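You operate a simulated robot arm through the tools that you are given. There is no shell and no other tool. Be economical: measure what you need, move in short steps, check, and stop when the job is done.

Carry out the task below with a simulated robot arm. There is one attempt and no reset: what you move stays moved.

## Task
Tip one scoop of powder into the main well, start a quick wash.
Fine: put the orange scoop back; shut the powder box and the drawer.

Only the result counts: the job must be done as asked and must still hold three seconds after the hand-in. Knocking over, shifting, dropping, spilling or breaking anything else fails it.

## Robot
A 6-joint arm with a two-finger parallel gripper, fixed in place. Base frame: the origin is at the foot of the arm, x ahead of it, y to its left, z up. Units: m, rad, N and s.
With the tool pointing down near the work surface it reaches from about 0.1 to 0.74 m from the base axis. Its first joint turns from -2.897 to 2.897 rad. Payload 3.91 kg.
The TCP is the grasp point between the finger pads, 0.03 m short of the fingertips. In the tool frame z runs along the fingers and y along their closing line. The gripper opens to 0.11 m. The fingers are 0.02 m wide and 0.01 m thick; the gripper's body (0.048 by 0.112 m) begins 0.055 m behind the TCP.
Orientation is that of the tool frame in the base frame, as a unit quaternion [x, y, z, w]. With the fingers straight down and closing along the base's y, the tool's x points along the base's -x, its y along +y and its z along -z.

## Interface
- The arm moves only by the tool servo_tool. Its argument "deltas" is a list of rows, each an object (a shift or turn left out is 0, a gripper value left out holds the last) with "linear": the shift along the tool's x, y, z in m, a list of three; "angular": the turn, a rotation vector about the tool's x, y, z in rad, a list of three. In form: [{"linear": [dx, dy, dz], "angular": [ax, ay, az]}, ...]. A call has 1 to 10 rows; each row shifts and turns the commanded pose from where the row before left it, along the tool's axes as they then stand. "grip" is the gripper command, from -1 (shut) to 1 (fully open), values between in proportion, set as the call begins (left out, the last holds). A row lasts 0.2 s, in which the tool goes at most 0.05 m and 0.15 rad; a call with a longer step from one row to the next is refused whole, and so is a gripper value outside its range. Where a pose cannot be reached the arm comes as near as it can. A force on the tool above 90 N (or 10 N above the force at the start of the call, whichever is more), or a blocked arm, ends the call early, and 0.2 s more pass. Each finger travels about 0.045 m/s and halts on what it meets, pressing with about 23 N; the grip force reading is that of the motor and also rises with nothing between the fingers. The clock runs only during rows and for 0.2 s after the last one: add rows that do not move to give the fingers time. The reply holds the time, the measured pose of the TCP, the force on the tool along the base axes, the opening and the grip force, in the units named above and with some noise, with the torque about the TCP (base axes, N m) and any sound that the robot's microphone picked up, and new pictures: "views" is both (left out), scene, wrist or none.
- Cameras (640 x 400 px; columns grow to the right, rows downward): "scene" is fixed at [0.048, -0.4995, 1.5654]; the picture's right is [0.75, -0.66, 0.00], its down [-0.28, -0.32, -0.91] and it looks along [0.60, 0.68, -0.42] (base axes); focal length 326 px, centre (320, 200). "wrist" rides on the gripper at [0.077, 0.007, -0.114] in the tool frame; the picture's right is [-0.09, 1.00, 0.00], its down [-0.80, -0.07, -0.59] and it looks along [-0.59, -0.05, 0.80] (tool axes); focal length 270 px, centre (320, 200). There is no depth. A picture from a camera that has moved, and an enlarged one, comes with that camera's place and axes in the base frame and with its lens.
- move_column(by): slides the trunk up (or, below 0, down) by that many m; the arm rides with it, the base frame stays. It gives what a move gives, with no picture.
- inspect(camera, box): a new picture of the part [left, top, right, bottom] of that camera's present view, enlarged. It takes no simulated time.
- close_job(): hands the job in; it is judged then, once.

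Go step by step. Nothing tells you positions but the pictures and the camera data: compare them with the known pose of the tool, close in by small moves and look again before you grip or let go. The budget is 120 turns and 200 pictures, counting those below and the enlarged ones. Unless the task says otherwise, let go and move clear before handing in, and close with one line.

The tools are called after ">>>" as a command line: name --argument value ..., lists and objects as JSON in quotes. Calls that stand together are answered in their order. servo_tool: Moves the arm, as the interface text tells. Its arguments: {"type":"object","properties":{"deltas":{"type":"array"},"grip":{"type":"number"},"views":{"type":"string","enum":["both","scene","wrist","none"]}},"required":["deltas"]} The other tools are called the same way: move_column (by) slides the trunk up or down; inspect (camera, box) takes an enlarged picture of a part of a camera's view; close_job () hands the job in.

At the start:

```text
t: 0.0
ee_pos: [0.3714, 0.2923, 1.4117]
tool_rot: [0.0, 1.0, 0.001, 0.0]
contact_force: [0.1, 0.7, 0.5]
torque: [-0.05, 0.03, -0.02]
gripper_width: 0.11
grip_force: 0.0
trunk travel left (down, up): [-0.55, 0.06]
```

scene: 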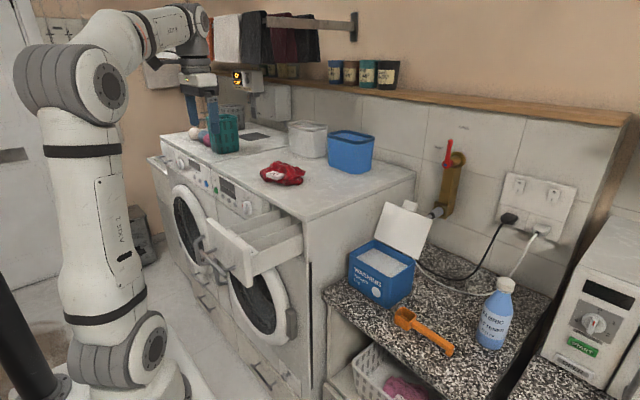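
wrist: 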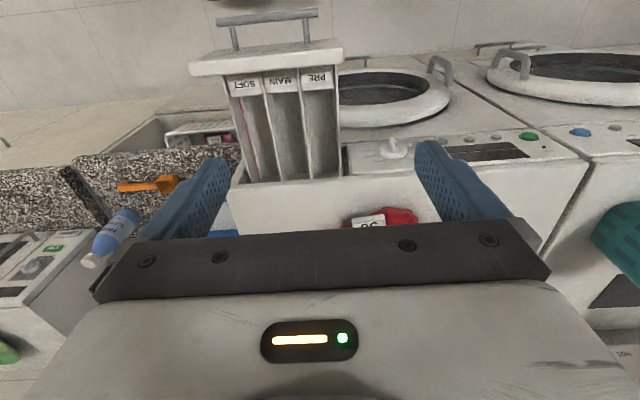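

I see two washers, an open drawer with wells SOFT/MAIN/PRE, a powder box with open lid, and an orange scoop on the granite counter. I'll enlarge the key areas first.

>>> inspect --camera "scene" --box '[320, 190, 560, 370]'

>>> inspect --camera "scene" --box '[150, 120, 330, 300]'

>>> inspect --camera "wrist" --box '[180, 0, 440, 240]'

>>> inspect --camera "wrist" --box '[340, 30, 640, 210]'

```text
2.22 times, centred on (440, 280) of scene
camera zoom: at [0.048, -0.4995, 1.5654], right [0.75, -0.66, 0.0], down [-0.28, -0.32, -0.91], along [0.6, 0.68, -0.42], focal length 724 px, centre (53, 22)
```

zoom: 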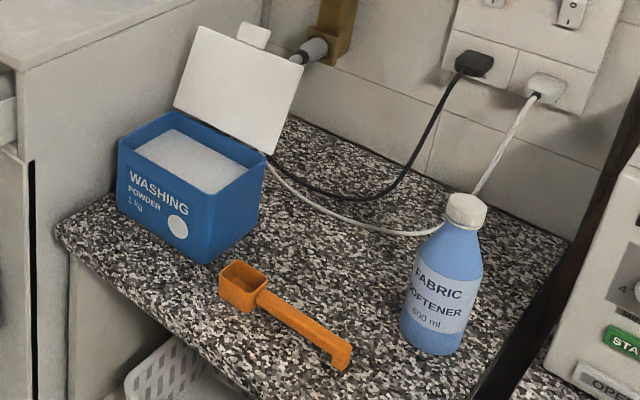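

```text
2.22 times, centred on (240, 210) of scene
camera zoom: at [0.048, -0.4995, 1.5654], right [0.75, -0.66, 0.0], down [-0.28, -0.32, -0.91], along [0.6, 0.68, -0.42], focal length 724 px, centre (498, 178)
```

zoom: 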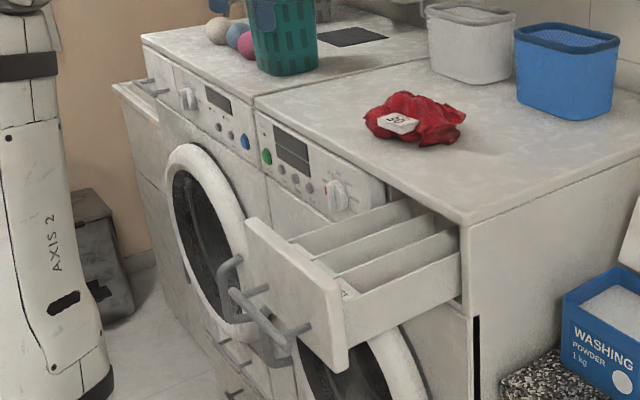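

```text
1.67 times, centred on (310, 120) of wrist
camera zoom: at [0.2949, 0.2999, 1.5245], right [0.09, 1.0, 0.0], down [0.8, -0.07, 0.59], along [0.59, -0.05, -0.8], focal length 450 px, centre (337, 333)
```

zoom: 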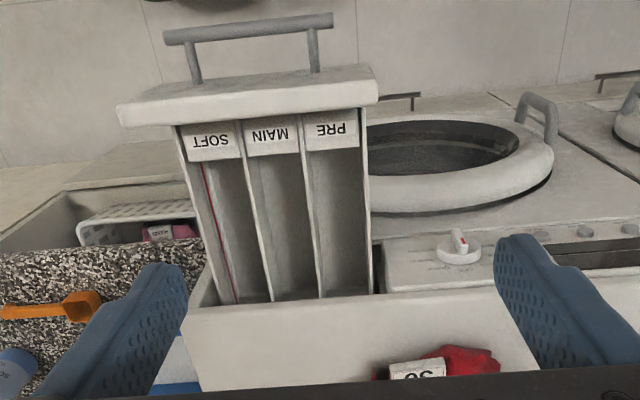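

```text
2.13 times, centred on (490, 120) of wrist
camera zoom: at [0.2949, 0.2999, 1.5245], right [0.09, 1.0, 0.0], down [0.8, -0.07, 0.59], along [0.59, -0.05, -0.8], focal length 577 px, centre (-43, 371)
```

zoom: 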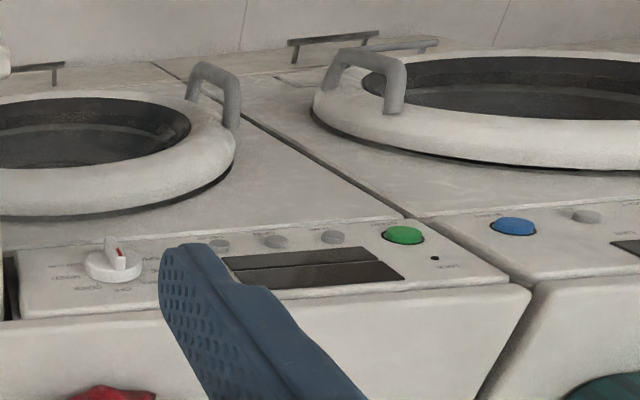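

The scoop's bowl triangulates to about (0.66, -0.16, 0.905) with the handle running along -y. The powder box spans x 0.67–0.80 and y -0.09–0.05, with its lid open at the back. I'll move towards the scoop for a closer look.

>>> servo_tool --deltas '[{"linear": [-0.013, -0.046, 0.01]}, {"linear": [-0.013, -0.046, 0.01]}, {"linear": [-0.013, -0.046, 0.01]}, {"linear": [-0.013, -0.046, 0.01]}, {"linear": [-0.013, -0.046, 0.01]}, {"linear": [-0.013, -0.046, 0.01]}, {"linear": [-0.013, -0.046, 0.01]}, {"linear": [-0.013, -0.046, 0.01]}, {"linear": [-0.013, -0.046, 0.01]}, {"linear": [-0.013, -0.046, 0.01]}]'

```text
t: 2.2
ee_pos: [0.502, -0.1667, 1.3091]
tool_rot: [0.0, 1.0, 0.0, 0.0]
contact_force: [0.5, -0.2, -0.1]
torque: [0.04, 0.0, 0.01]
gripper_width: 0.11
grip_force: 0.1
trunk travel left (down, up): [-0.55, 0.06]
camera wrist: at [0.4251, -0.1585, 1.4221], right [0.09, 1.0, 0.0], down [0.8, -0.07, 0.59], along [0.59, -0.05, -0.8], focal length 270 px, centre (320, 200)
```

scene: 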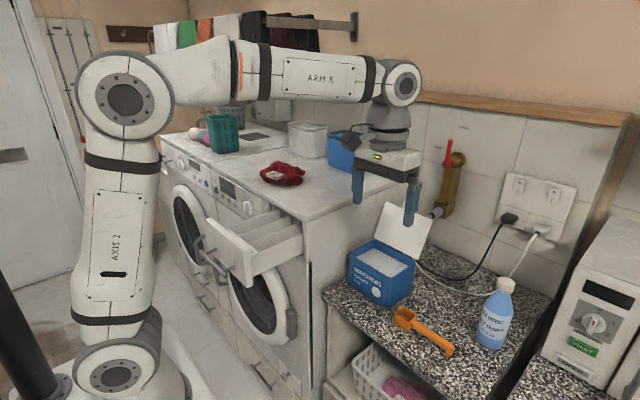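
wrist: 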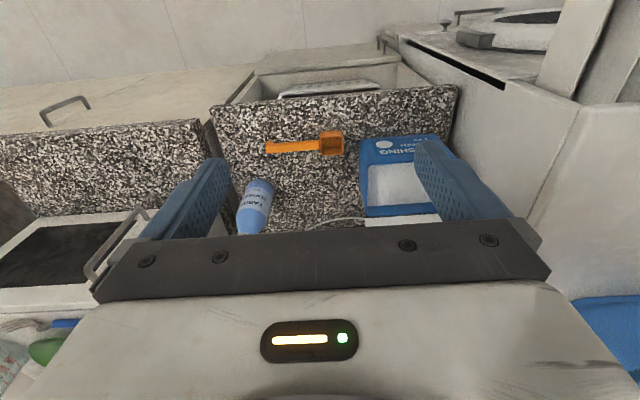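

The wrist view confirms it: the bowl is at about (0.665, -0.153) and the handle end at about (0.662, -0.29). I'll turn the tool by 90° so the fingers close across the handle.

>>> servo_tool --deltas '[{"angular": [0, 0, -0.15]}, {"angular": [0, 0, -0.15]}, {"angular": [0, 0, -0.15]}, {"angular": [0, 0, -0.15]}, {"angular": [0, 0, -0.15]}, {"angular": [0, 0, -0.15]}, {"angular": [0, 0, -0.15]}, {"angular": [0, 0, -0.15]}, {"angular": [0, 0, -0.15]}, {"angular": [0, 0, -0.15]}]' --views "none"

>>> servo_tool --deltas '[{"angular": [0, 0, -0.0708]}, {"linear": [0.017, -0.032, 0.034]}, {"linear": [0.017, -0.032, 0.034]}, {"linear": [0.017, -0.032, 0.034]}, {"linear": [0.017, -0.032, 0.034]}, {"linear": [0.017, -0.032, 0.034]}]'

```text
t: 4.4
ee_pos: [0.5002, -0.1669, 1.3131]
tool_rot: [-0.683, 0.73, 0.0, 0.001]
contact_force: [0.1, 0.6, -0.1]
torque: [-0.03, 0.01, 0.0]
gripper_width: 0.1102
grip_force: 0.0
trunk travel left (down, up): [-0.55, 0.06]
```

```text
t: 5.8
ee_pos: [0.6618, -0.2543, 1.1405]
tool_rot: [-0.707, 0.708, 0.001, 0.0]
contact_force: [0.0, -0.2, -0.3]
torque: [0.01, 0.01, 0.0]
gripper_width: 0.1102
grip_force: 0.1
trunk travel left (down, up): [-0.55, 0.06]
camera wrist: at [0.6562, -0.3303, 1.254], right [-1.0, 0.09, 0.0], down [0.07, 0.8, 0.59], along [0.05, 0.59, -0.8], focal length 270 px, centre (320, 200)
```

scene: 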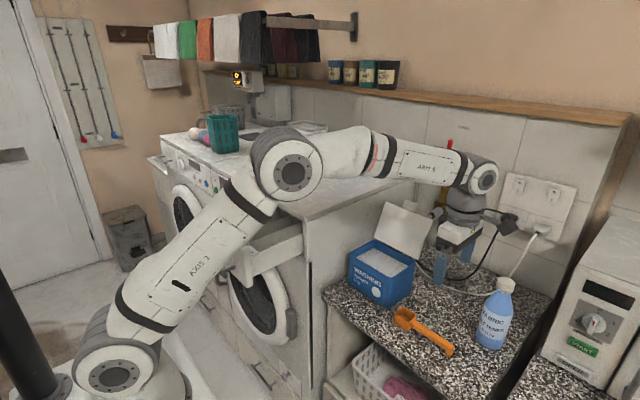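
wrist: 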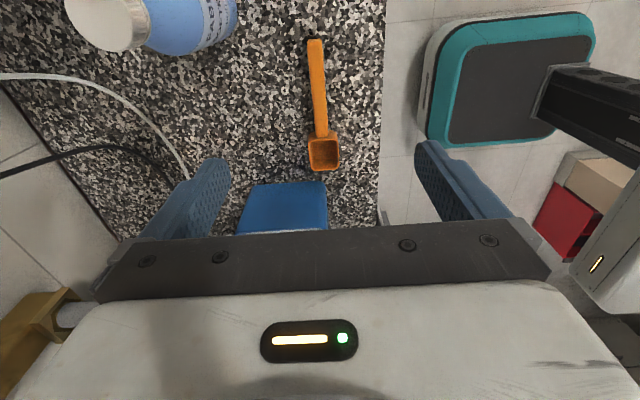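

The handle is centred at x≈0.664, between the fingers. I'll descend part way and check.

>>> servo_tool --deltas '[{"linear": [0.006, -0.002, 0.045]}, {"linear": [0, 0, 0.045]}, {"linear": [0, 0, 0.045]}, {"linear": [0, 0, 0.04]}, {}]'

>>> inspect --camera "scene" --box '[380, 200, 540, 370]'

```text
t: 7.0
ee_pos: [0.6634, -0.2581, 0.9648]
tool_rot: [0.707, -0.707, 0.001, 0.0]
contact_force: [-0.2, -0.6, 0.9]
torque: [0.02, 0.02, -0.01]
gripper_width: 0.11
grip_force: 0.1
trunk travel left (down, up): [-0.55, 0.06]
camera wrist: at [0.6569, -0.334, 1.078], right [-1.0, 0.09, 0.0], down [0.07, 0.8, 0.59], along [0.05, 0.59, -0.8], focal length 270 px, centre (320, 200)
```

scene: 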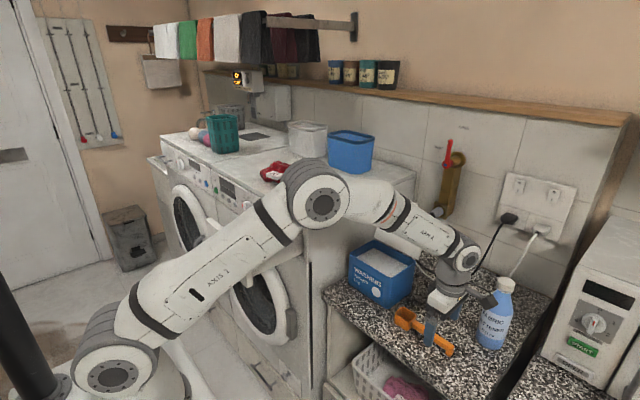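
wrist: 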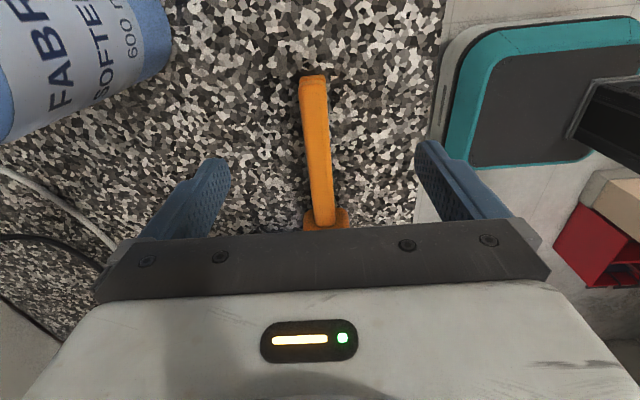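

```text
2.35 times, centred on (460, 285) of scene
camera zoom: at [0.048, -0.4995, 1.5654], right [0.75, -0.66, 0.0], down [-0.28, -0.32, -0.91], along [0.6, 0.68, -0.42], focal length 766 px, centre (-9, 0)
```

zoom: 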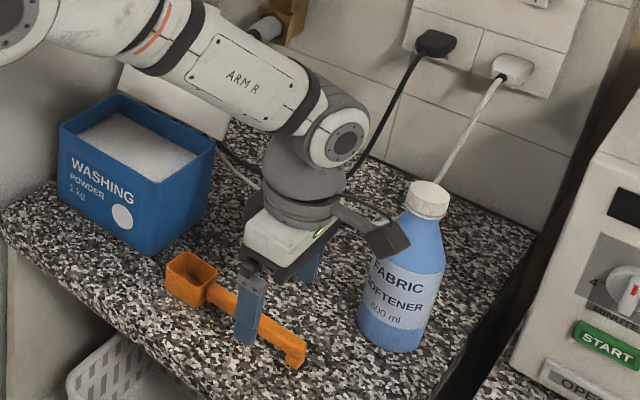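

The handle sits between the fingers and the bottle is clear of the camera. I'll lower to grip height and close slowly.

>>> servo_tool --deltas '[{"linear": [0, 0, 0.025]}, {"linear": [0, 0, 0.017]}, {}]' --views "none"

>>> inspect --camera "scene" --box '[390, 280, 490, 370]'

```text
t: 7.8
ee_pos: [0.661, -0.258, 0.9249]
tool_rot: [-0.706, 0.708, 0.0, 0.0]
contact_force: [1.0, -0.4, 0.2]
torque: [0.0, 0.05, 0.02]
gripper_width: 0.1099
grip_force: 0.1
trunk travel left (down, up): [-0.55, 0.06]
```

```text
4.44 times, centred on (440, 325) of scene
camera zoom: at [0.048, -0.4995, 1.5654], right [0.75, -0.66, 0.0], down [-0.28, -0.32, -0.91], along [0.6, 0.68, -0.42], focal length 1447 px, centre (-213, -356)
```

zoom: 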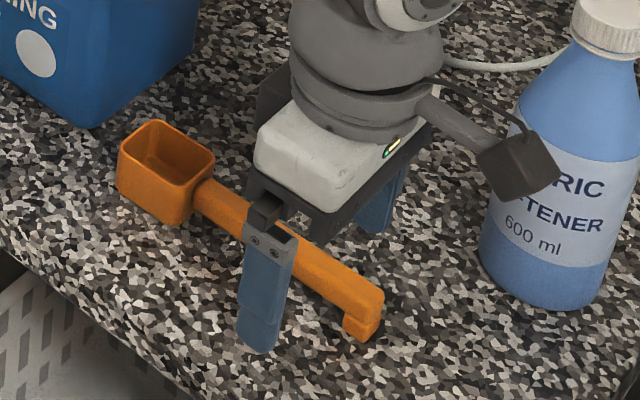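

Handle top is around z 0.915, between the pads. I'll lower 5 mm and close the gripper.

>>> servo_tool --deltas '[{"linear": [0, -0.001, 0.005]}, {}]' --views "none"

>>> servo_tool --deltas '[{}, {}, {}, {}, {}, {}, {}]' --grip -1

```text
t: 8.4
ee_pos: [0.6641, -0.2585, 0.92]
tool_rot: [0.707, -0.707, 0.0, 0.0]
contact_force: [-0.6, 0.4, -0.2]
torque: [0.01, -0.01, -0.01]
gripper_width: 0.1099
grip_force: 0.0
trunk travel left (down, up): [-0.55, 0.06]
```

```text
t: 10.0
ee_pos: [0.6638, -0.258, 0.9196]
tool_rot: [0.708, -0.707, 0.0, 0.0]
contact_force: [-0.2, 0.1, -0.8]
torque: [0.01, 0.02, -0.01]
gripper_width: 0.0165
grip_force: 23.0
trunk travel left (down, up): [-0.55, 0.06]
camera wrist: at [0.6579, -0.3343, 1.0325], right [-1.0, 0.09, 0.0], down [0.07, 0.8, 0.59], along [0.05, 0.59, -0.8], focal length 270 px, centre (320, 200)
```

scene: 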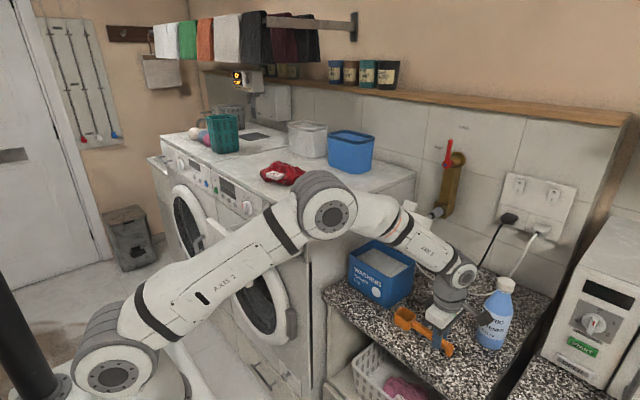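
wrist: 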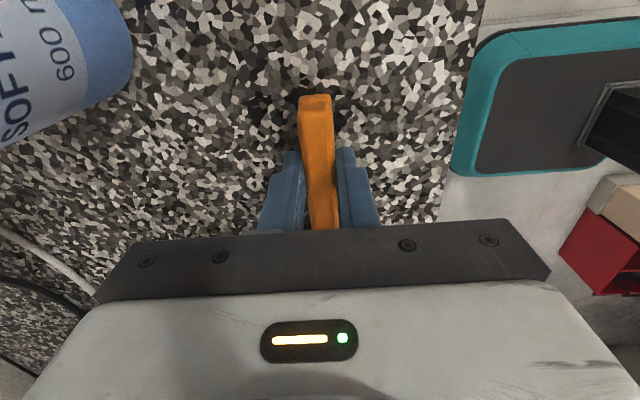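

Gripped at 16.5 mm. I'll lift straight up, then turn the scoop to point ahead (+x).

>>> servo_tool --deltas '[{"linear": [0, 0, -0.03]}, {"linear": [0, 0, -0.05]}, {"linear": [0, 0, -0.05]}, {"linear": [0, 0, -0.05]}, {"linear": [0, 0.04, -0.02]}, {"linear": [0, 0.04, 0]}, {"linear": [0, 0.04, 0]}, {"linear": [0, 0.04, 0]}, {}]'

```text
t: 12.0
ee_pos: [0.5054, -0.2587, 1.1187]
tool_rot: [0.707, -0.707, -0.001, 0.0]
contact_force: [0.2, -0.5, 0.1]
torque: [-0.02, -0.01, -0.02]
gripper_width: 0.0168
grip_force: 22.8
trunk travel left (down, up): [-0.55, 0.06]
camera wrist: at [0.4992, -0.3349, 1.2314], right [-1.0, 0.09, 0.0], down [0.07, 0.8, 0.59], along [0.05, 0.59, -0.8], focal length 270 px, centre (320, 200)
```

scene: 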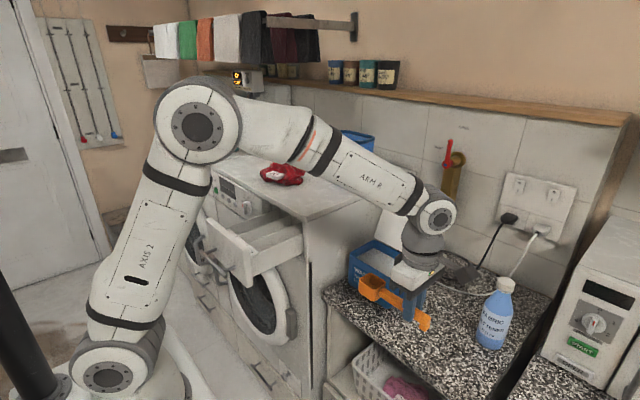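
wrist: 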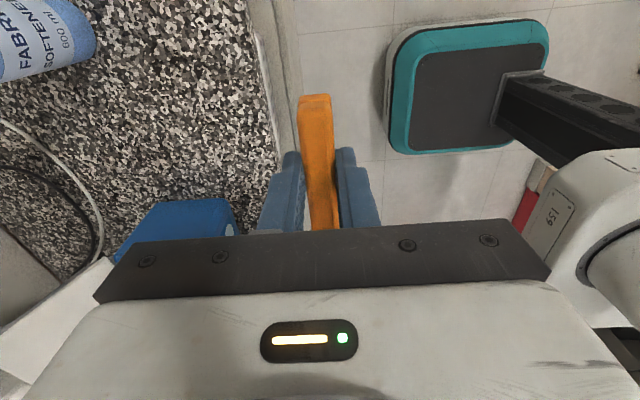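

Scoop is lifted and level. Now I'll rotate it to point +x.

>>> servo_tool --deltas '[{"angular": [0, 0, 0.15]}, {"angular": [0, 0, 0.15]}, {"angular": [0, 0, 0.15]}, {"angular": [0, 0, 0.15]}, {"angular": [0, 0, 0.15]}, {"angular": [0, 0, 0.15]}, {"angular": [0, 0, 0.15]}, {"angular": [0, 0, 0.15]}, {"angular": [0, 0, 0.15]}, {"angular": [0, 0, 0.15]}]' --views "none"

>>> servo_tool --deltas '[{"angular": [0, 0, 0.0708]}, {"linear": [-0.01, 0.046, 0]}, {"linear": [-0.01, 0.046, 0]}, {"linear": [-0.01, 0.046, 0]}, {"linear": [-0.01, 0.046, 0]}, {"linear": [-0.01, 0.046, 0]}, {}]'

>>> inspect --camera "scene" --box '[320, 180, 480, 300]'

```text
t: 14.2
ee_pos: [0.5039, -0.2594, 1.1198]
tool_rot: [-0.035, 0.999, -0.001, 0.0]
contact_force: [-0.4, -0.4, -0.5]
torque: [0.03, -0.02, 0.01]
gripper_width: 0.0171
grip_force: 23.3
trunk travel left (down, up): [-0.55, 0.06]
```

```text
t: 15.8
ee_pos: [0.5521, -0.0254, 1.119]
tool_rot: [0.0, 1.0, 0.001, 0.0]
contact_force: [0.4, -0.2, 0.3]
torque: [-0.01, 0.04, -0.04]
gripper_width: 0.0165
grip_force: 23.2
trunk travel left (down, up): [-0.55, 0.06]
camera wrist: at [0.4762, -0.018, 1.2319], right [0.09, 1.0, 0.0], down [0.8, -0.07, 0.59], along [0.59, -0.05, -0.8], focal length 270 px, centre (320, 200)
```

scene: 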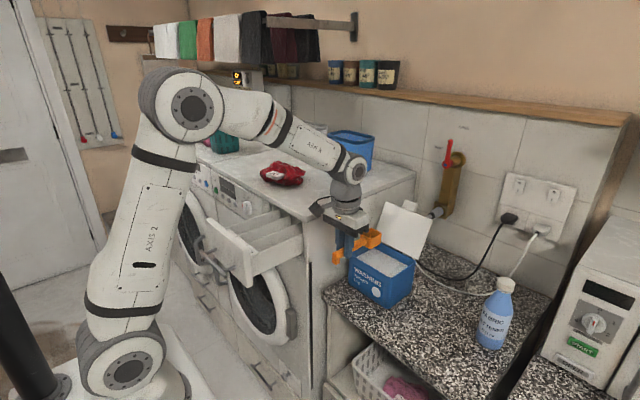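
wrist: 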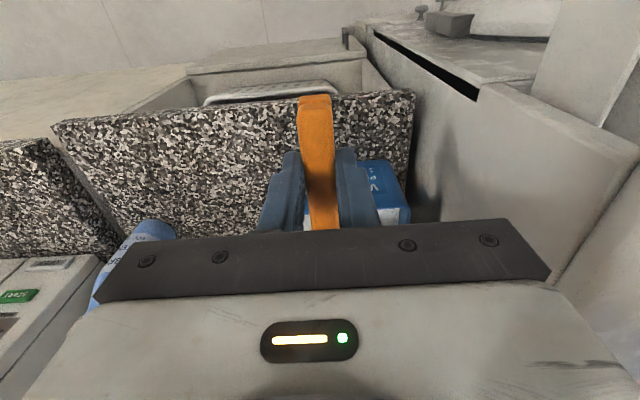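

```text
3.33 times, centred on (400, 240) of scene
camera zoom: at [0.048, -0.4995, 1.5654], right [0.75, -0.66, 0.0], down [-0.28, -0.32, -0.91], along [0.6, 0.68, -0.42], focal length 1085 px, centre (53, 67)
```

zoom: 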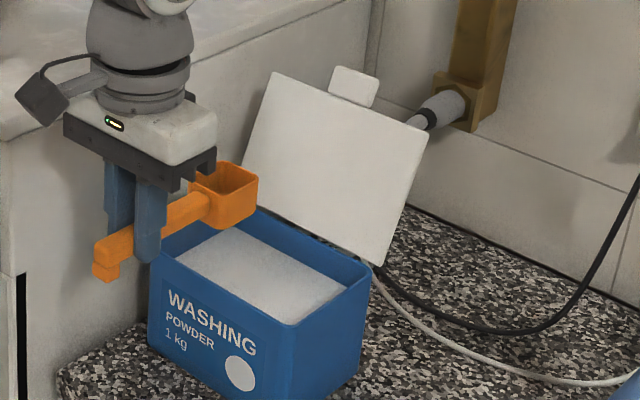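

The bowl centre is 0.10 m ahead of the TCP, and the box rim spans x 0.677–0.789, y -0.086–0.074 at z≈0.99. I'll centre over the box and pitch the bowl downward.

>>> servo_tool --deltas '[{"linear": [-0.03, 0.018, 0]}, {"linear": [-0.018, 0, 0]}, {"angular": [0, 0.13, 0]}, {"angular": [0, 0.13, 0]}, {"angular": [0, 0.13, 0]}, {"angular": [0, 0.13, 0]}, {"angular": [0, 0.13, 0]}, {}]'

>>> inspect --camera "scene" --box '[320, 180, 480, 300]'

```text
t: 17.6
ee_pos: [0.6028, -0.009, 1.1196]
tool_rot: [0.0, 0.947, 0.001, -0.32]
contact_force: [0.2, -0.2, 0.1]
torque: [0.02, 0.01, 0.0]
gripper_width: 0.0168
grip_force: 22.7
trunk travel left (down, up): [-0.55, 0.06]
camera wrist: at [0.6112, -0.0025, 1.2559], right [0.07, 1.0, -0.05], down [1.0, -0.07, -0.01], along [-0.02, -0.05, -1.0], focal length 270 px, centre (320, 200)
```

scene: 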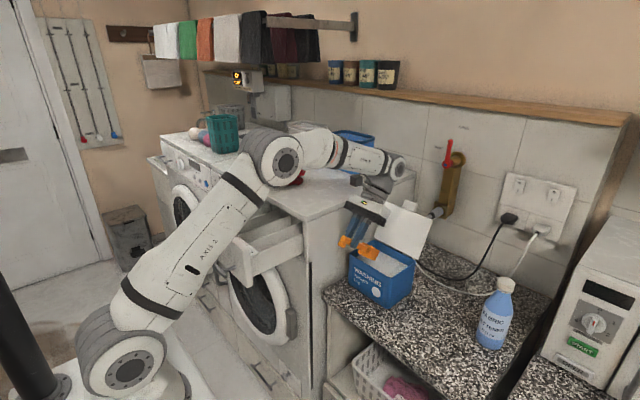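
wrist: 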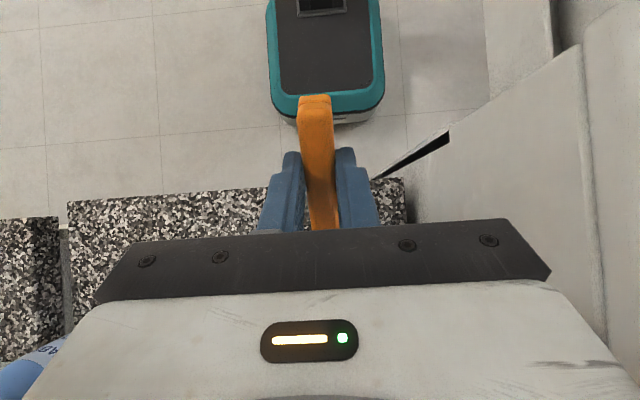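

```text
3.33 times, centred on (400, 240) of scene
camera zoom: at [0.048, -0.4995, 1.5654], right [0.75, -0.66, 0.0], down [-0.28, -0.32, -0.91], along [0.6, 0.68, -0.42], focal length 1085 px, centre (53, 67)
```

zoom: 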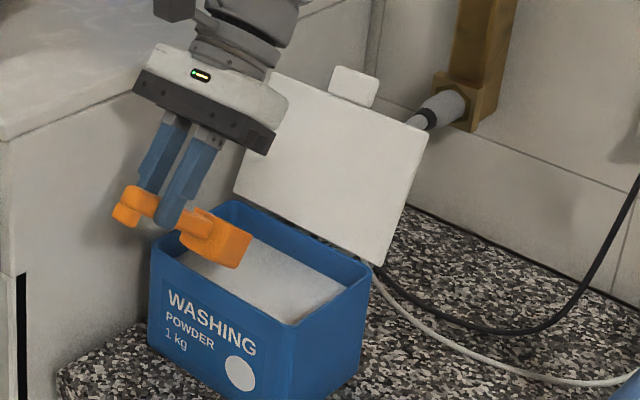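

The bowl is pitched down over the powder with no contact so far. I'll move it forward and lower it into the powder.

>>> servo_tool --deltas '[{"linear": [-0.027, 0.001, 0]}, {"linear": [-0.027, 0.001, 0]}, {"linear": [-0.028, 0.001, 0]}, {"linear": [-0.012, 0, 0.016]}, {}]'

>>> inspect --camera "scene" --box '[320, 180, 480, 300]'

```text
t: 18.8
ee_pos: [0.6671, -0.007, 1.0494]
tool_rot: [0.0, 0.947, 0.001, -0.32]
contact_force: [-0.2, 0.1, 0.7]
torque: [-0.02, -0.02, 0.01]
gripper_width: 0.0168
grip_force: 23.4
trunk travel left (down, up): [-0.55, 0.06]
camera wrist: at [0.6757, 0.0008, 1.186], right [0.07, 1.0, -0.05], down [1.0, -0.07, -0.01], along [-0.02, -0.05, -1.0], focal length 270 px, centre (320, 200)
```

scene: 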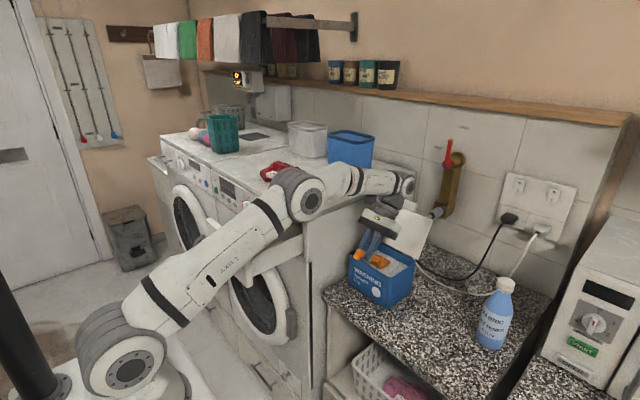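
wrist: 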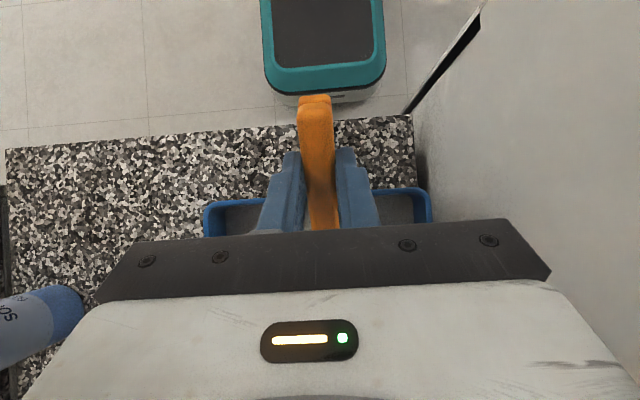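

```text
3.33 times, centred on (400, 240) of scene
camera zoom: at [0.048, -0.4995, 1.5654], right [0.75, -0.66, 0.0], down [-0.28, -0.32, -0.91], along [0.6, 0.68, -0.42], focal length 1085 px, centre (53, 67)
```

zoom: 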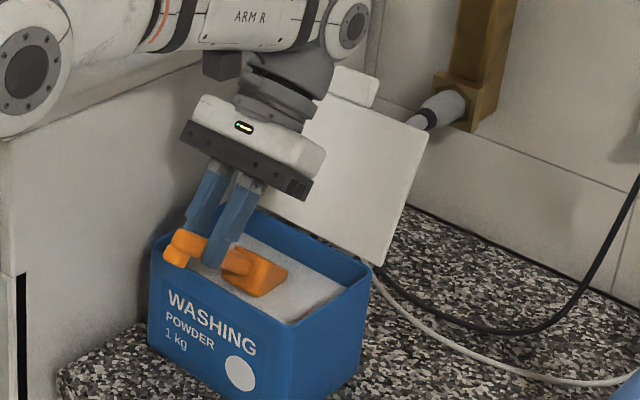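

The bowl edge is entering the powder and the handle is just above the front rim. I'll dig 2 cm deeper with a slight forward push.

>>> servo_tool --deltas '[{"linear": [-0.009, 0, 0.005]}, {"linear": [-0.009, 0, 0.006]}, {}]' --views "none"

>>> inspect --camera "scene" --box '[340, 210, 440, 310]'

```text
t: 19.6
ee_pos: [0.6754, -0.0073, 1.0301]
tool_rot: [0.0, 0.947, 0.0, -0.32]
contact_force: [-0.3, -0.7, -1.0]
torque: [0.01, 0.01, 0.02]
gripper_width: 0.0167
grip_force: 22.5
trunk travel left (down, up): [-0.55, 0.06]
```

```text
4.00 times, centred on (390, 260) of scene
camera zoom: at [0.048, -0.4995, 1.5654], right [0.75, -0.66, 0.0], down [-0.28, -0.32, -0.91], along [0.6, 0.68, -0.42], focal length 1302 px, centre (40, -40)
```

zoom: 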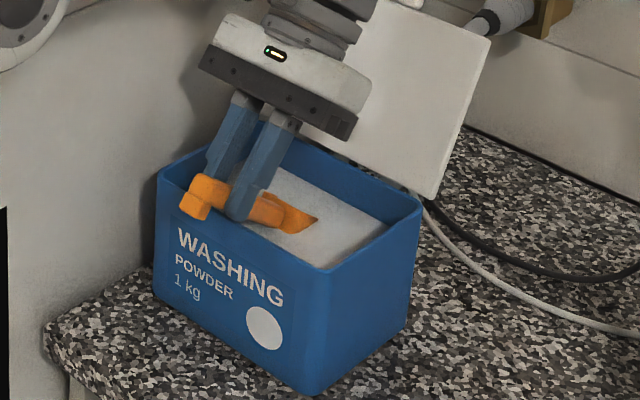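

Most of the bowl is submerged. Now I'll level it while drawing back slightly, keeping the handle above the rim.

>>> servo_tool --deltas '[{"linear": [0.0048, 0, 0.0036], "angular": [0, -0.13, 0]}, {"linear": [0.0052, 0, 0.003], "angular": [0, -0.13, 0]}, {"linear": [0.0055, 0, 0.0023], "angular": [0, -0.13, 0]}, {"linear": [0.0058, 0, 0.0015], "angular": [0, -0.13, 0]}, {"linear": [0.0059, 0, 0.0008], "angular": [0, -0.13, 0]}, {}]' --views "none"

>>> inspect --camera "scene" --box '[340, 210, 440, 310]'

```text
t: 21.0
ee_pos: [0.6457, -0.0078, 1.0313]
tool_rot: [0.0, 1.0, 0.001, 0.0]
contact_force: [-1.0, -0.1, -0.7]
torque: [-0.02, 0.0, 0.01]
gripper_width: 0.0168
grip_force: 23.2
trunk travel left (down, up): [-0.55, 0.06]
```

```text
4.00 times, centred on (390, 260) of scene
camera zoom: at [0.048, -0.4995, 1.5654], right [0.75, -0.66, 0.0], down [-0.28, -0.32, -0.91], along [0.6, 0.68, -0.42], focal length 1302 px, centre (40, -40)
```

zoom: 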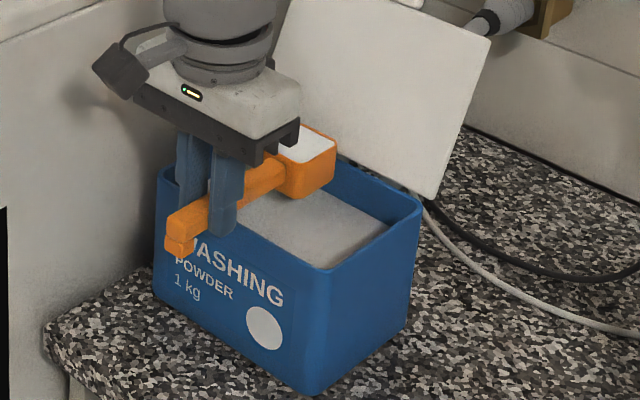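

The bowl is full and level. I'll lift gently and back away to see the drawer.

>>> servo_tool --deltas '[{"linear": [0, 0, -0.02]}, {"linear": [0, 0, -0.035]}, {"linear": [0, 0, -0.035]}, {"linear": [0, 0, -0.035]}, {"linear": [0.015, 0, -0.035]}, {"linear": [0.025, 0, -0.03]}, {"linear": [0.035, 0, -0.02]}, {"linear": [0.035, 0, -0.02]}, {"linear": [0.035, 0, -0.01]}, {"linear": [0.02, 0, 0]}]' --views "none"

>>> servo_tool --deltas '[{"linear": [0.02, 0, 0]}, {"linear": [0.035, 0, 0]}, {"linear": [0.025, 0, 0]}, {}]'

>>> inspect --camera "scene" --box '[170, 110, 330, 290]'

```text
t: 23.2
ee_pos: [0.4799, -0.0063, 1.2702]
tool_rot: [0.0, 1.0, 0.0, 0.001]
contact_force: [0.4, -0.3, -0.2]
torque: [0.01, 0.01, 0.0]
gripper_width: 0.017
grip_force: 23.1
trunk travel left (down, up): [-0.55, 0.06]
```

```text
t: 24.2
ee_pos: [0.3998, -0.0079, 1.2697]
tool_rot: [0.001, 1.0, 0.0, -0.001]
contact_force: [-0.3, 0.1, -0.8]
torque: [-0.01, 0.0, 0.01]
gripper_width: 0.017
grip_force: 22.5
trunk travel left (down, up): [-0.55, 0.06]
camera wrist: at [0.3242, -0.0009, 1.3826], right [0.09, 1.0, 0.0], down [0.8, -0.07, 0.59], along [0.59, -0.05, -0.8], focal length 270 px, centre (320, 200)
```

scene: 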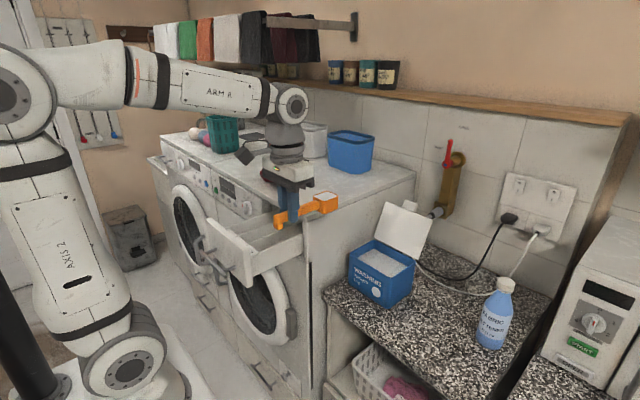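
wrist: 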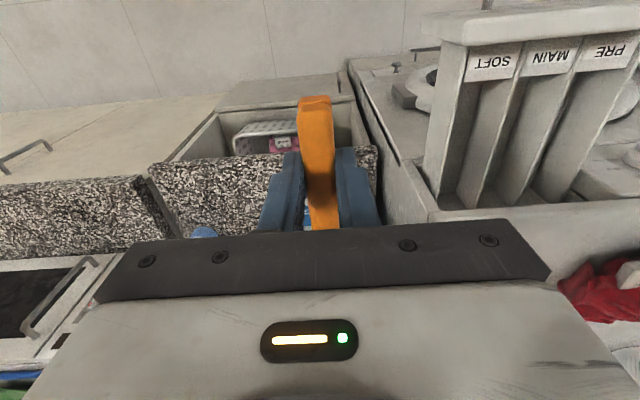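

```text
2.22 times, centred on (250, 200) of scene
camera zoom: at [0.048, -0.4995, 1.5654], right [0.75, -0.66, 0.0], down [-0.28, -0.32, -0.91], along [0.6, 0.68, -0.42], focal length 724 px, centre (476, 200)
```

zoom: 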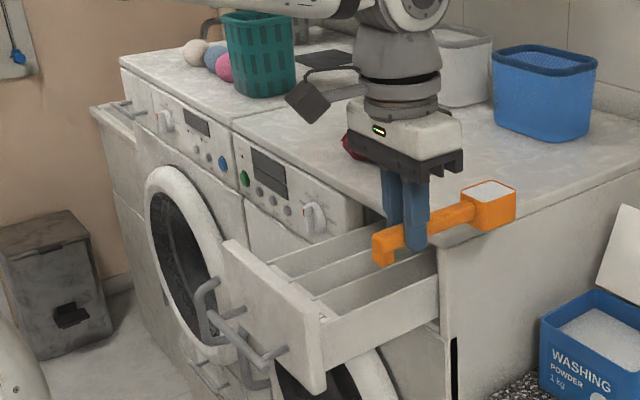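

I'll enlarge the drawer in the wrist view to fix the main well's geometry.

>>> inspect --camera "wrist" --box '[400, 0, 640, 225]'

```text
1.78 times, centred on (520, 112) of wrist
camera zoom: at [0.3242, -0.0009, 1.3826], right [0.09, 1.0, 0.0], down [0.8, -0.07, 0.59], along [0.59, -0.05, -0.8], focal length 480 px, centre (-36, 356)
```

zoom: 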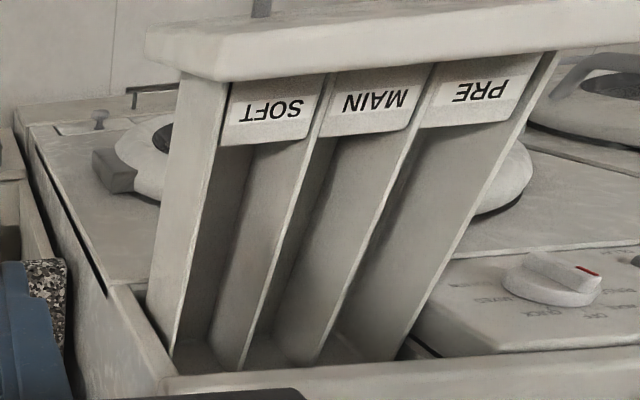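

The main well lies at y≈0.202–0.257 and x≈0.39–0.53, with divider tops at z≈1.075; the machine's top edge is at about (0.537, z 1.145). I'll turn the scoop to point +y so the powder pours along the length of the well.

>>> servo_tool --deltas '[{"angular": [0, 0, -0.15]}, {"angular": [0, 0, -0.15]}, {"angular": [0, 0, -0.15]}, {"angular": [0, 0, -0.15]}, {"angular": [0, 0, -0.15]}, {"angular": [0, 0, -0.15]}, {"angular": [0, 0, -0.15]}, {"angular": [0, 0, -0.15]}, {"angular": [0, 0, -0.15]}, {"angular": [0, 0, -0.15]}]' --views "none"

>>> servo_tool --deltas '[{"angular": [0, 0, -0.0708]}, {"linear": [-0.036, -0.015, 0.005]}, {"linear": [-0.036, -0.015, 0.01]}, {"linear": [-0.036, -0.015, 0.01]}, {"linear": [-0.034, -0.01, 0.01]}, {}]'

>>> inspect --camera "scene" --box '[170, 110, 330, 290]'

```text
t: 26.4
ee_pos: [0.4001, -0.0082, 1.2707]
tool_rot: [-0.683, 0.731, 0.0, 0.0]
contact_force: [0.1, -0.8, -0.8]
torque: [-0.07, 0.05, 0.04]
gripper_width: 0.0167
grip_force: 23.0
trunk travel left (down, up): [-0.55, 0.06]
```

```text
t: 27.8
ee_pos: [0.4558, 0.132, 1.2357]
tool_rot: [-0.707, 0.708, 0.0, 0.0]
contact_force: [0.1, 0.2, -0.3]
torque: [0.0, 0.0, 0.0]
gripper_width: 0.0166
grip_force: 23.0
trunk travel left (down, up): [-0.55, 0.06]
camera wrist: at [0.4499, 0.0567, 1.3482], right [-1.0, 0.09, 0.0], down [0.07, 0.8, 0.59], along [0.05, 0.59, -0.8], focal length 270 px, centre (320, 200)
```

scene: 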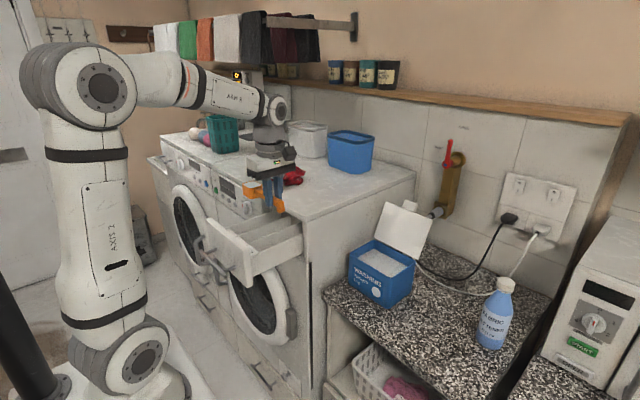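
wrist: 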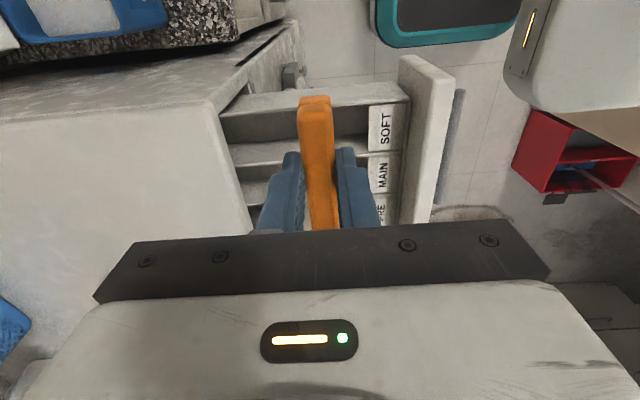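

```text
2.22 times, centred on (250, 200) of scene
camera zoom: at [0.048, -0.4995, 1.5654], right [0.75, -0.66, 0.0], down [-0.28, -0.32, -0.91], along [0.6, 0.68, -0.42], focal length 724 px, centre (476, 200)
```

zoom: 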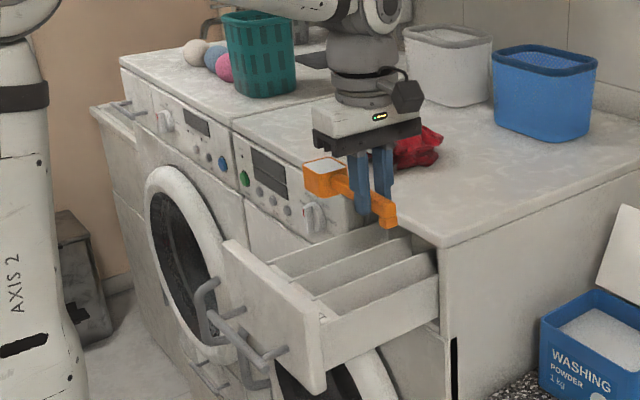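

MAIN is confirmed centred at y≈0.231 and the bowl is directly over it. I'll lower to z≈1.165 and begin tilting to check clearance.

>>> servo_tool --deltas '[{"linear": [-0.002, 0, 0.03]}, {"linear": [0, 0, 0.03]}, {"linear": [0, 0, 0.01]}, {"angular": [0.12, 0, 0]}, {"angular": [0.12, 0, 0]}, {}]'

>>> inspect --camera "scene" --box '[190, 130, 310, 290]'

```text
t: 29.2
ee_pos: [0.454, 0.1367, 1.1643]
tool_rot: [-0.702, 0.702, -0.085, 0.084]
contact_force: [0.1, 0.3, -0.6]
torque: [-0.02, 0.02, -0.01]
gripper_width: 0.0167
grip_force: 22.8
trunk travel left (down, up): [-0.55, 0.06]
camera wrist: at [0.4217, 0.0599, 1.2725], right [-0.97, 0.09, -0.24], down [-0.07, 0.8, 0.59], along [0.24, 0.59, -0.77], focal length 270 px, centre (320, 200)
```

scene: 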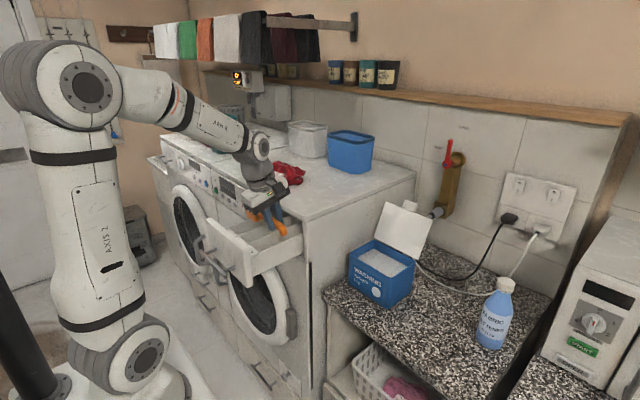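
wrist: 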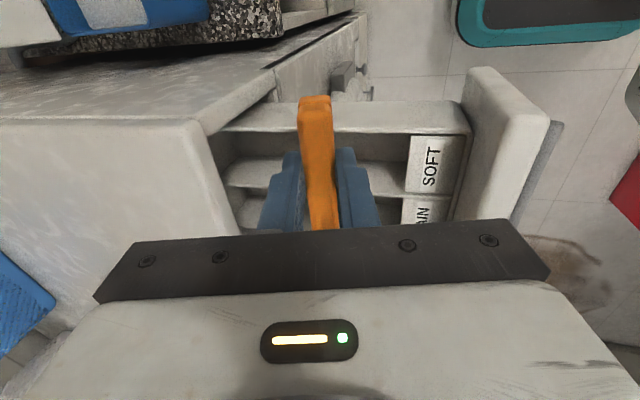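

```text
2.50 times, centred on (250, 210) of scene
camera zoom: at [0.048, -0.4995, 1.5654], right [0.75, -0.66, 0.0], down [-0.28, -0.32, -0.91], along [0.6, 0.68, -0.42], focal length 814 px, centre (495, 175)
```

zoom: 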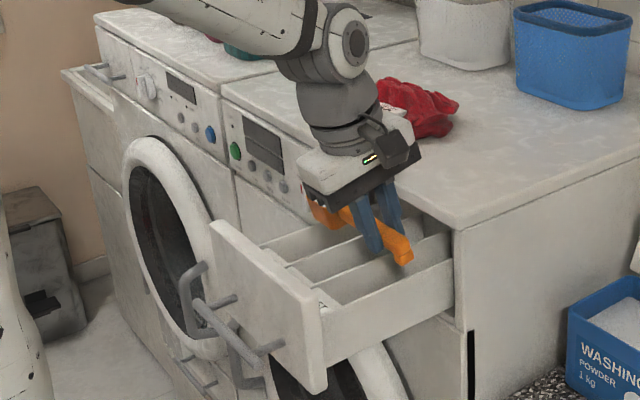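

Aligned and no contact. I'll continue the tilt to 90°.

>>> servo_tool --deltas '[{"linear": [0.003, 0, 0], "angular": [0.13, 0, 0]}, {"angular": [0.15, 0, 0]}, {"angular": [0.15, 0, 0]}, {"angular": [0.15, 0, 0]}, {"angular": [0.15, 0, 0]}, {"angular": [0.15, 0, 0]}, {"angular": [0.15, 0, 0]}, {"angular": [0.15, 0, 0]}, {"angular": [0.15, 0, 0]}]'

>>> inspect --camera "scene" --box '[190, 130, 310, 290]'

```text
t: 31.2
ee_pos: [0.5023, 0.1651, 1.1863]
tool_rot: [0.501, -0.5, 0.5, -0.499]
contact_force: [-0.5, -0.2, -1.0]
torque: [-0.03, 0.0, -0.03]
gripper_width: 0.0168
grip_force: 22.7
out of reach, approached as far as the arm can: row 6, 7, 8, 9
trunk travel left (down, up): [-0.55, 0.06]
camera wrist: at [0.3882, 0.0885, 1.178], right [0.0, 0.09, -1.0], down [-0.59, 0.8, 0.07], along [0.8, 0.59, 0.05], focal length 270 px, centre (320, 200)
```

scene: 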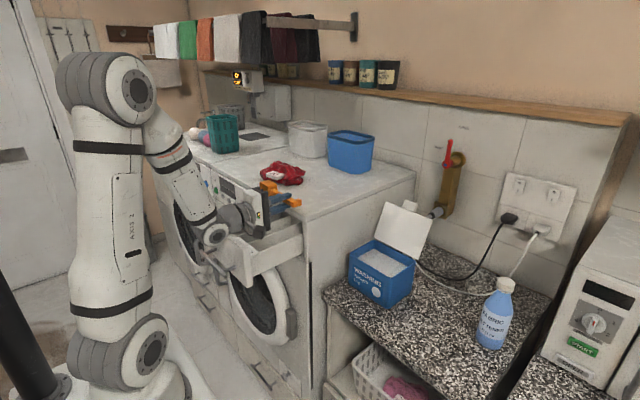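
wrist: 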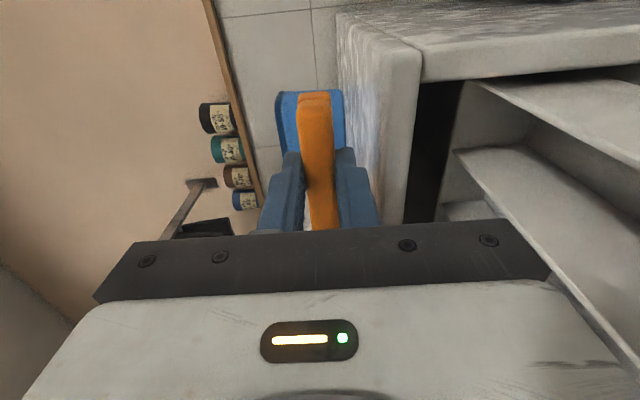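

```text
2.50 times, centred on (250, 210) of scene
camera zoom: at [0.048, -0.4995, 1.5654], right [0.75, -0.66, 0.0], down [-0.28, -0.32, -0.91], along [0.6, 0.68, -0.42], focal length 814 px, centre (495, 175)
```

zoom: 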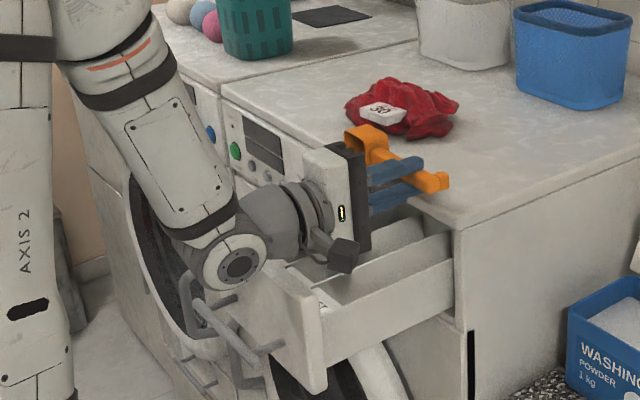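

The arm hit its reach limit late in the tilt and the TCP drifted. I'll check the bowl and the drawer.

>>> inspect --camera "scene" --box '[225, 165, 315, 255]'

>>> inspect --camera "wrist" --box '[400, 50, 640, 225]'

```text
4.44 times, centred on (270, 210) of scene
camera zoom: at [0.048, -0.4995, 1.5654], right [0.75, -0.66, 0.0], down [-0.28, -0.32, -0.91], along [0.6, 0.68, -0.42], focal length 1447 px, centre (542, 156)
```

zoom: 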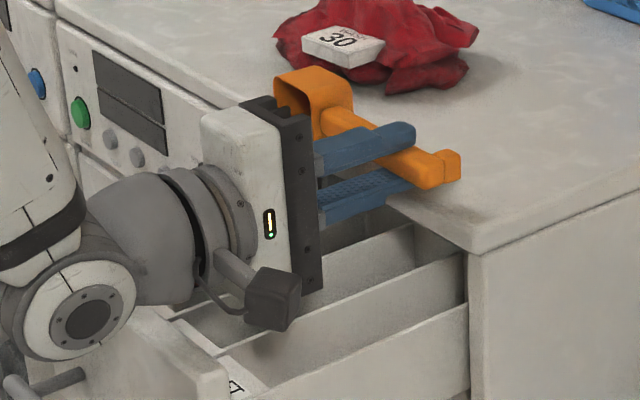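

```text
2.29 times, centred on (520, 138) of wrist
camera zoom: at [0.3882, 0.0885, 1.178], right [0.0, 0.09, -1.0], down [-0.59, 0.8, 0.07], along [0.8, 0.59, 0.05], focal length 618 px, centre (-137, 343)
```

zoom: 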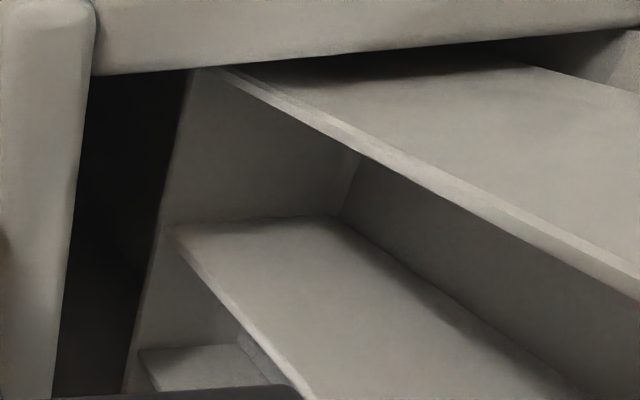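

I'll raise and partly untilt to look down into the wells.

>>> servo_tool --deltas '[{"linear": [0, -0.025, 0]}, {"linear": [0, -0.025, 0]}, {"linear": [0, -0.025, 0], "angular": [-0.15, 0, 0]}, {"angular": [-0.15, 0, 0]}, {"angular": [-0.15, 0, 0]}, {"angular": [-0.15, 0, 0]}, {"angular": [-0.15, 0, 0]}, {"angular": [-0.15, 0, 0]}, {"angular": [-0.15, 0, 0]}, {"angular": [-0.15, 0, 0]}]'

>>> inspect --camera "scene" --box '[190, 130, 310, 290]'

```text
t: 33.4
ee_pos: [0.5007, 0.165, 1.2607]
tool_rot: [0.696, -0.694, 0.129, -0.129]
contact_force: [-0.1, 0.6, 0.0]
torque: [-0.04, 0.01, 0.02]
gripper_width: 0.0169
grip_force: 23.0
trunk travel left (down, up): [-0.55, 0.06]
camera wrist: at [0.4546, 0.0877, 1.3636], right [-0.93, 0.09, -0.36], down [-0.15, 0.8, 0.58], along [0.34, 0.59, -0.73], focal length 270 px, centre (320, 200)
```

scene: 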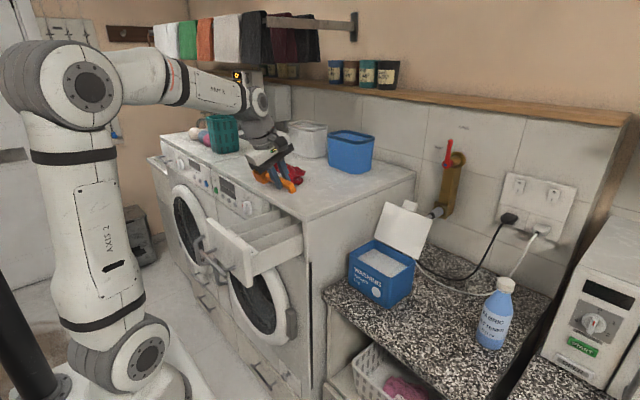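
wrist: 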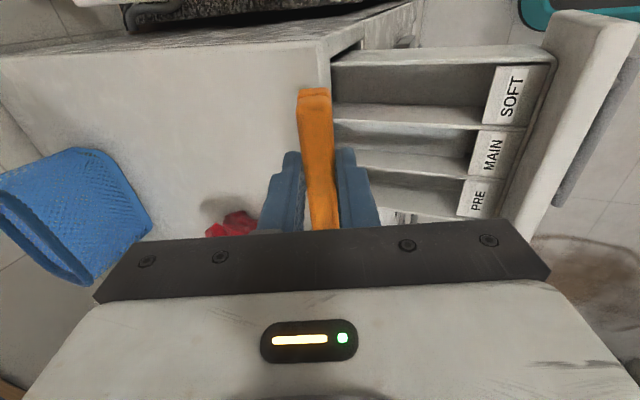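

```text
2.50 times, centred on (250, 210) of scene
camera zoom: at [0.048, -0.4995, 1.5654], right [0.75, -0.66, 0.0], down [-0.28, -0.32, -0.91], along [0.6, 0.68, -0.42], focal length 814 px, centre (495, 175)
```

zoom: 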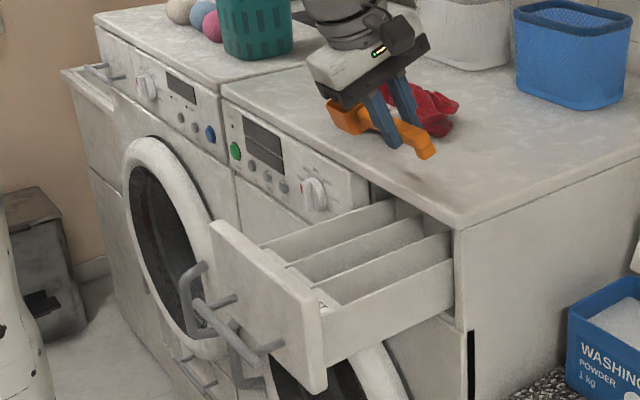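

I'll zoom on the bowl and wells from here.

>>> inspect --camera "scene" --box '[240, 150, 310, 200]'

>>> inspect --camera "wrist" --box '[320, 30, 580, 230]'

```text
8.00 times, centred on (275, 175) of scene
camera zoom: at [0.048, -0.4995, 1.5654], right [0.75, -0.66, 0.0], down [-0.28, -0.32, -0.91], along [0.6, 0.68, -0.42], focal length 2605 px, centre (680, 400)
```

zoom: 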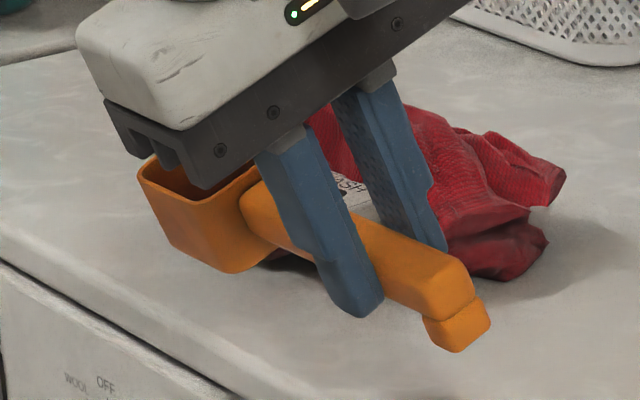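

```text
2.00 times, centred on (450, 130) of wrist
camera zoom: at [0.4546, 0.0877, 1.3636], right [-0.93, 0.09, -0.36], down [-0.15, 0.8, 0.58], along [0.34, 0.59, -0.73], focal length 541 px, centre (60, 340)
```

zoom: 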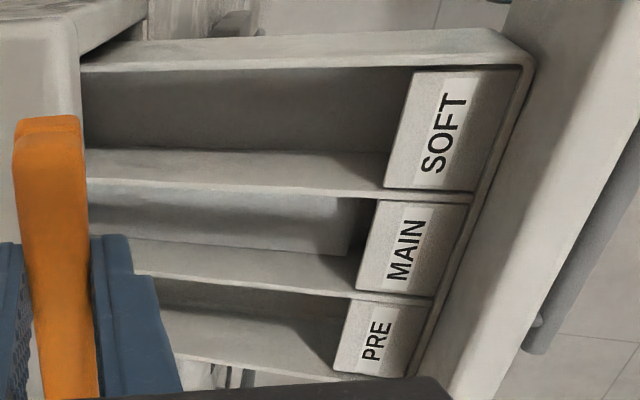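

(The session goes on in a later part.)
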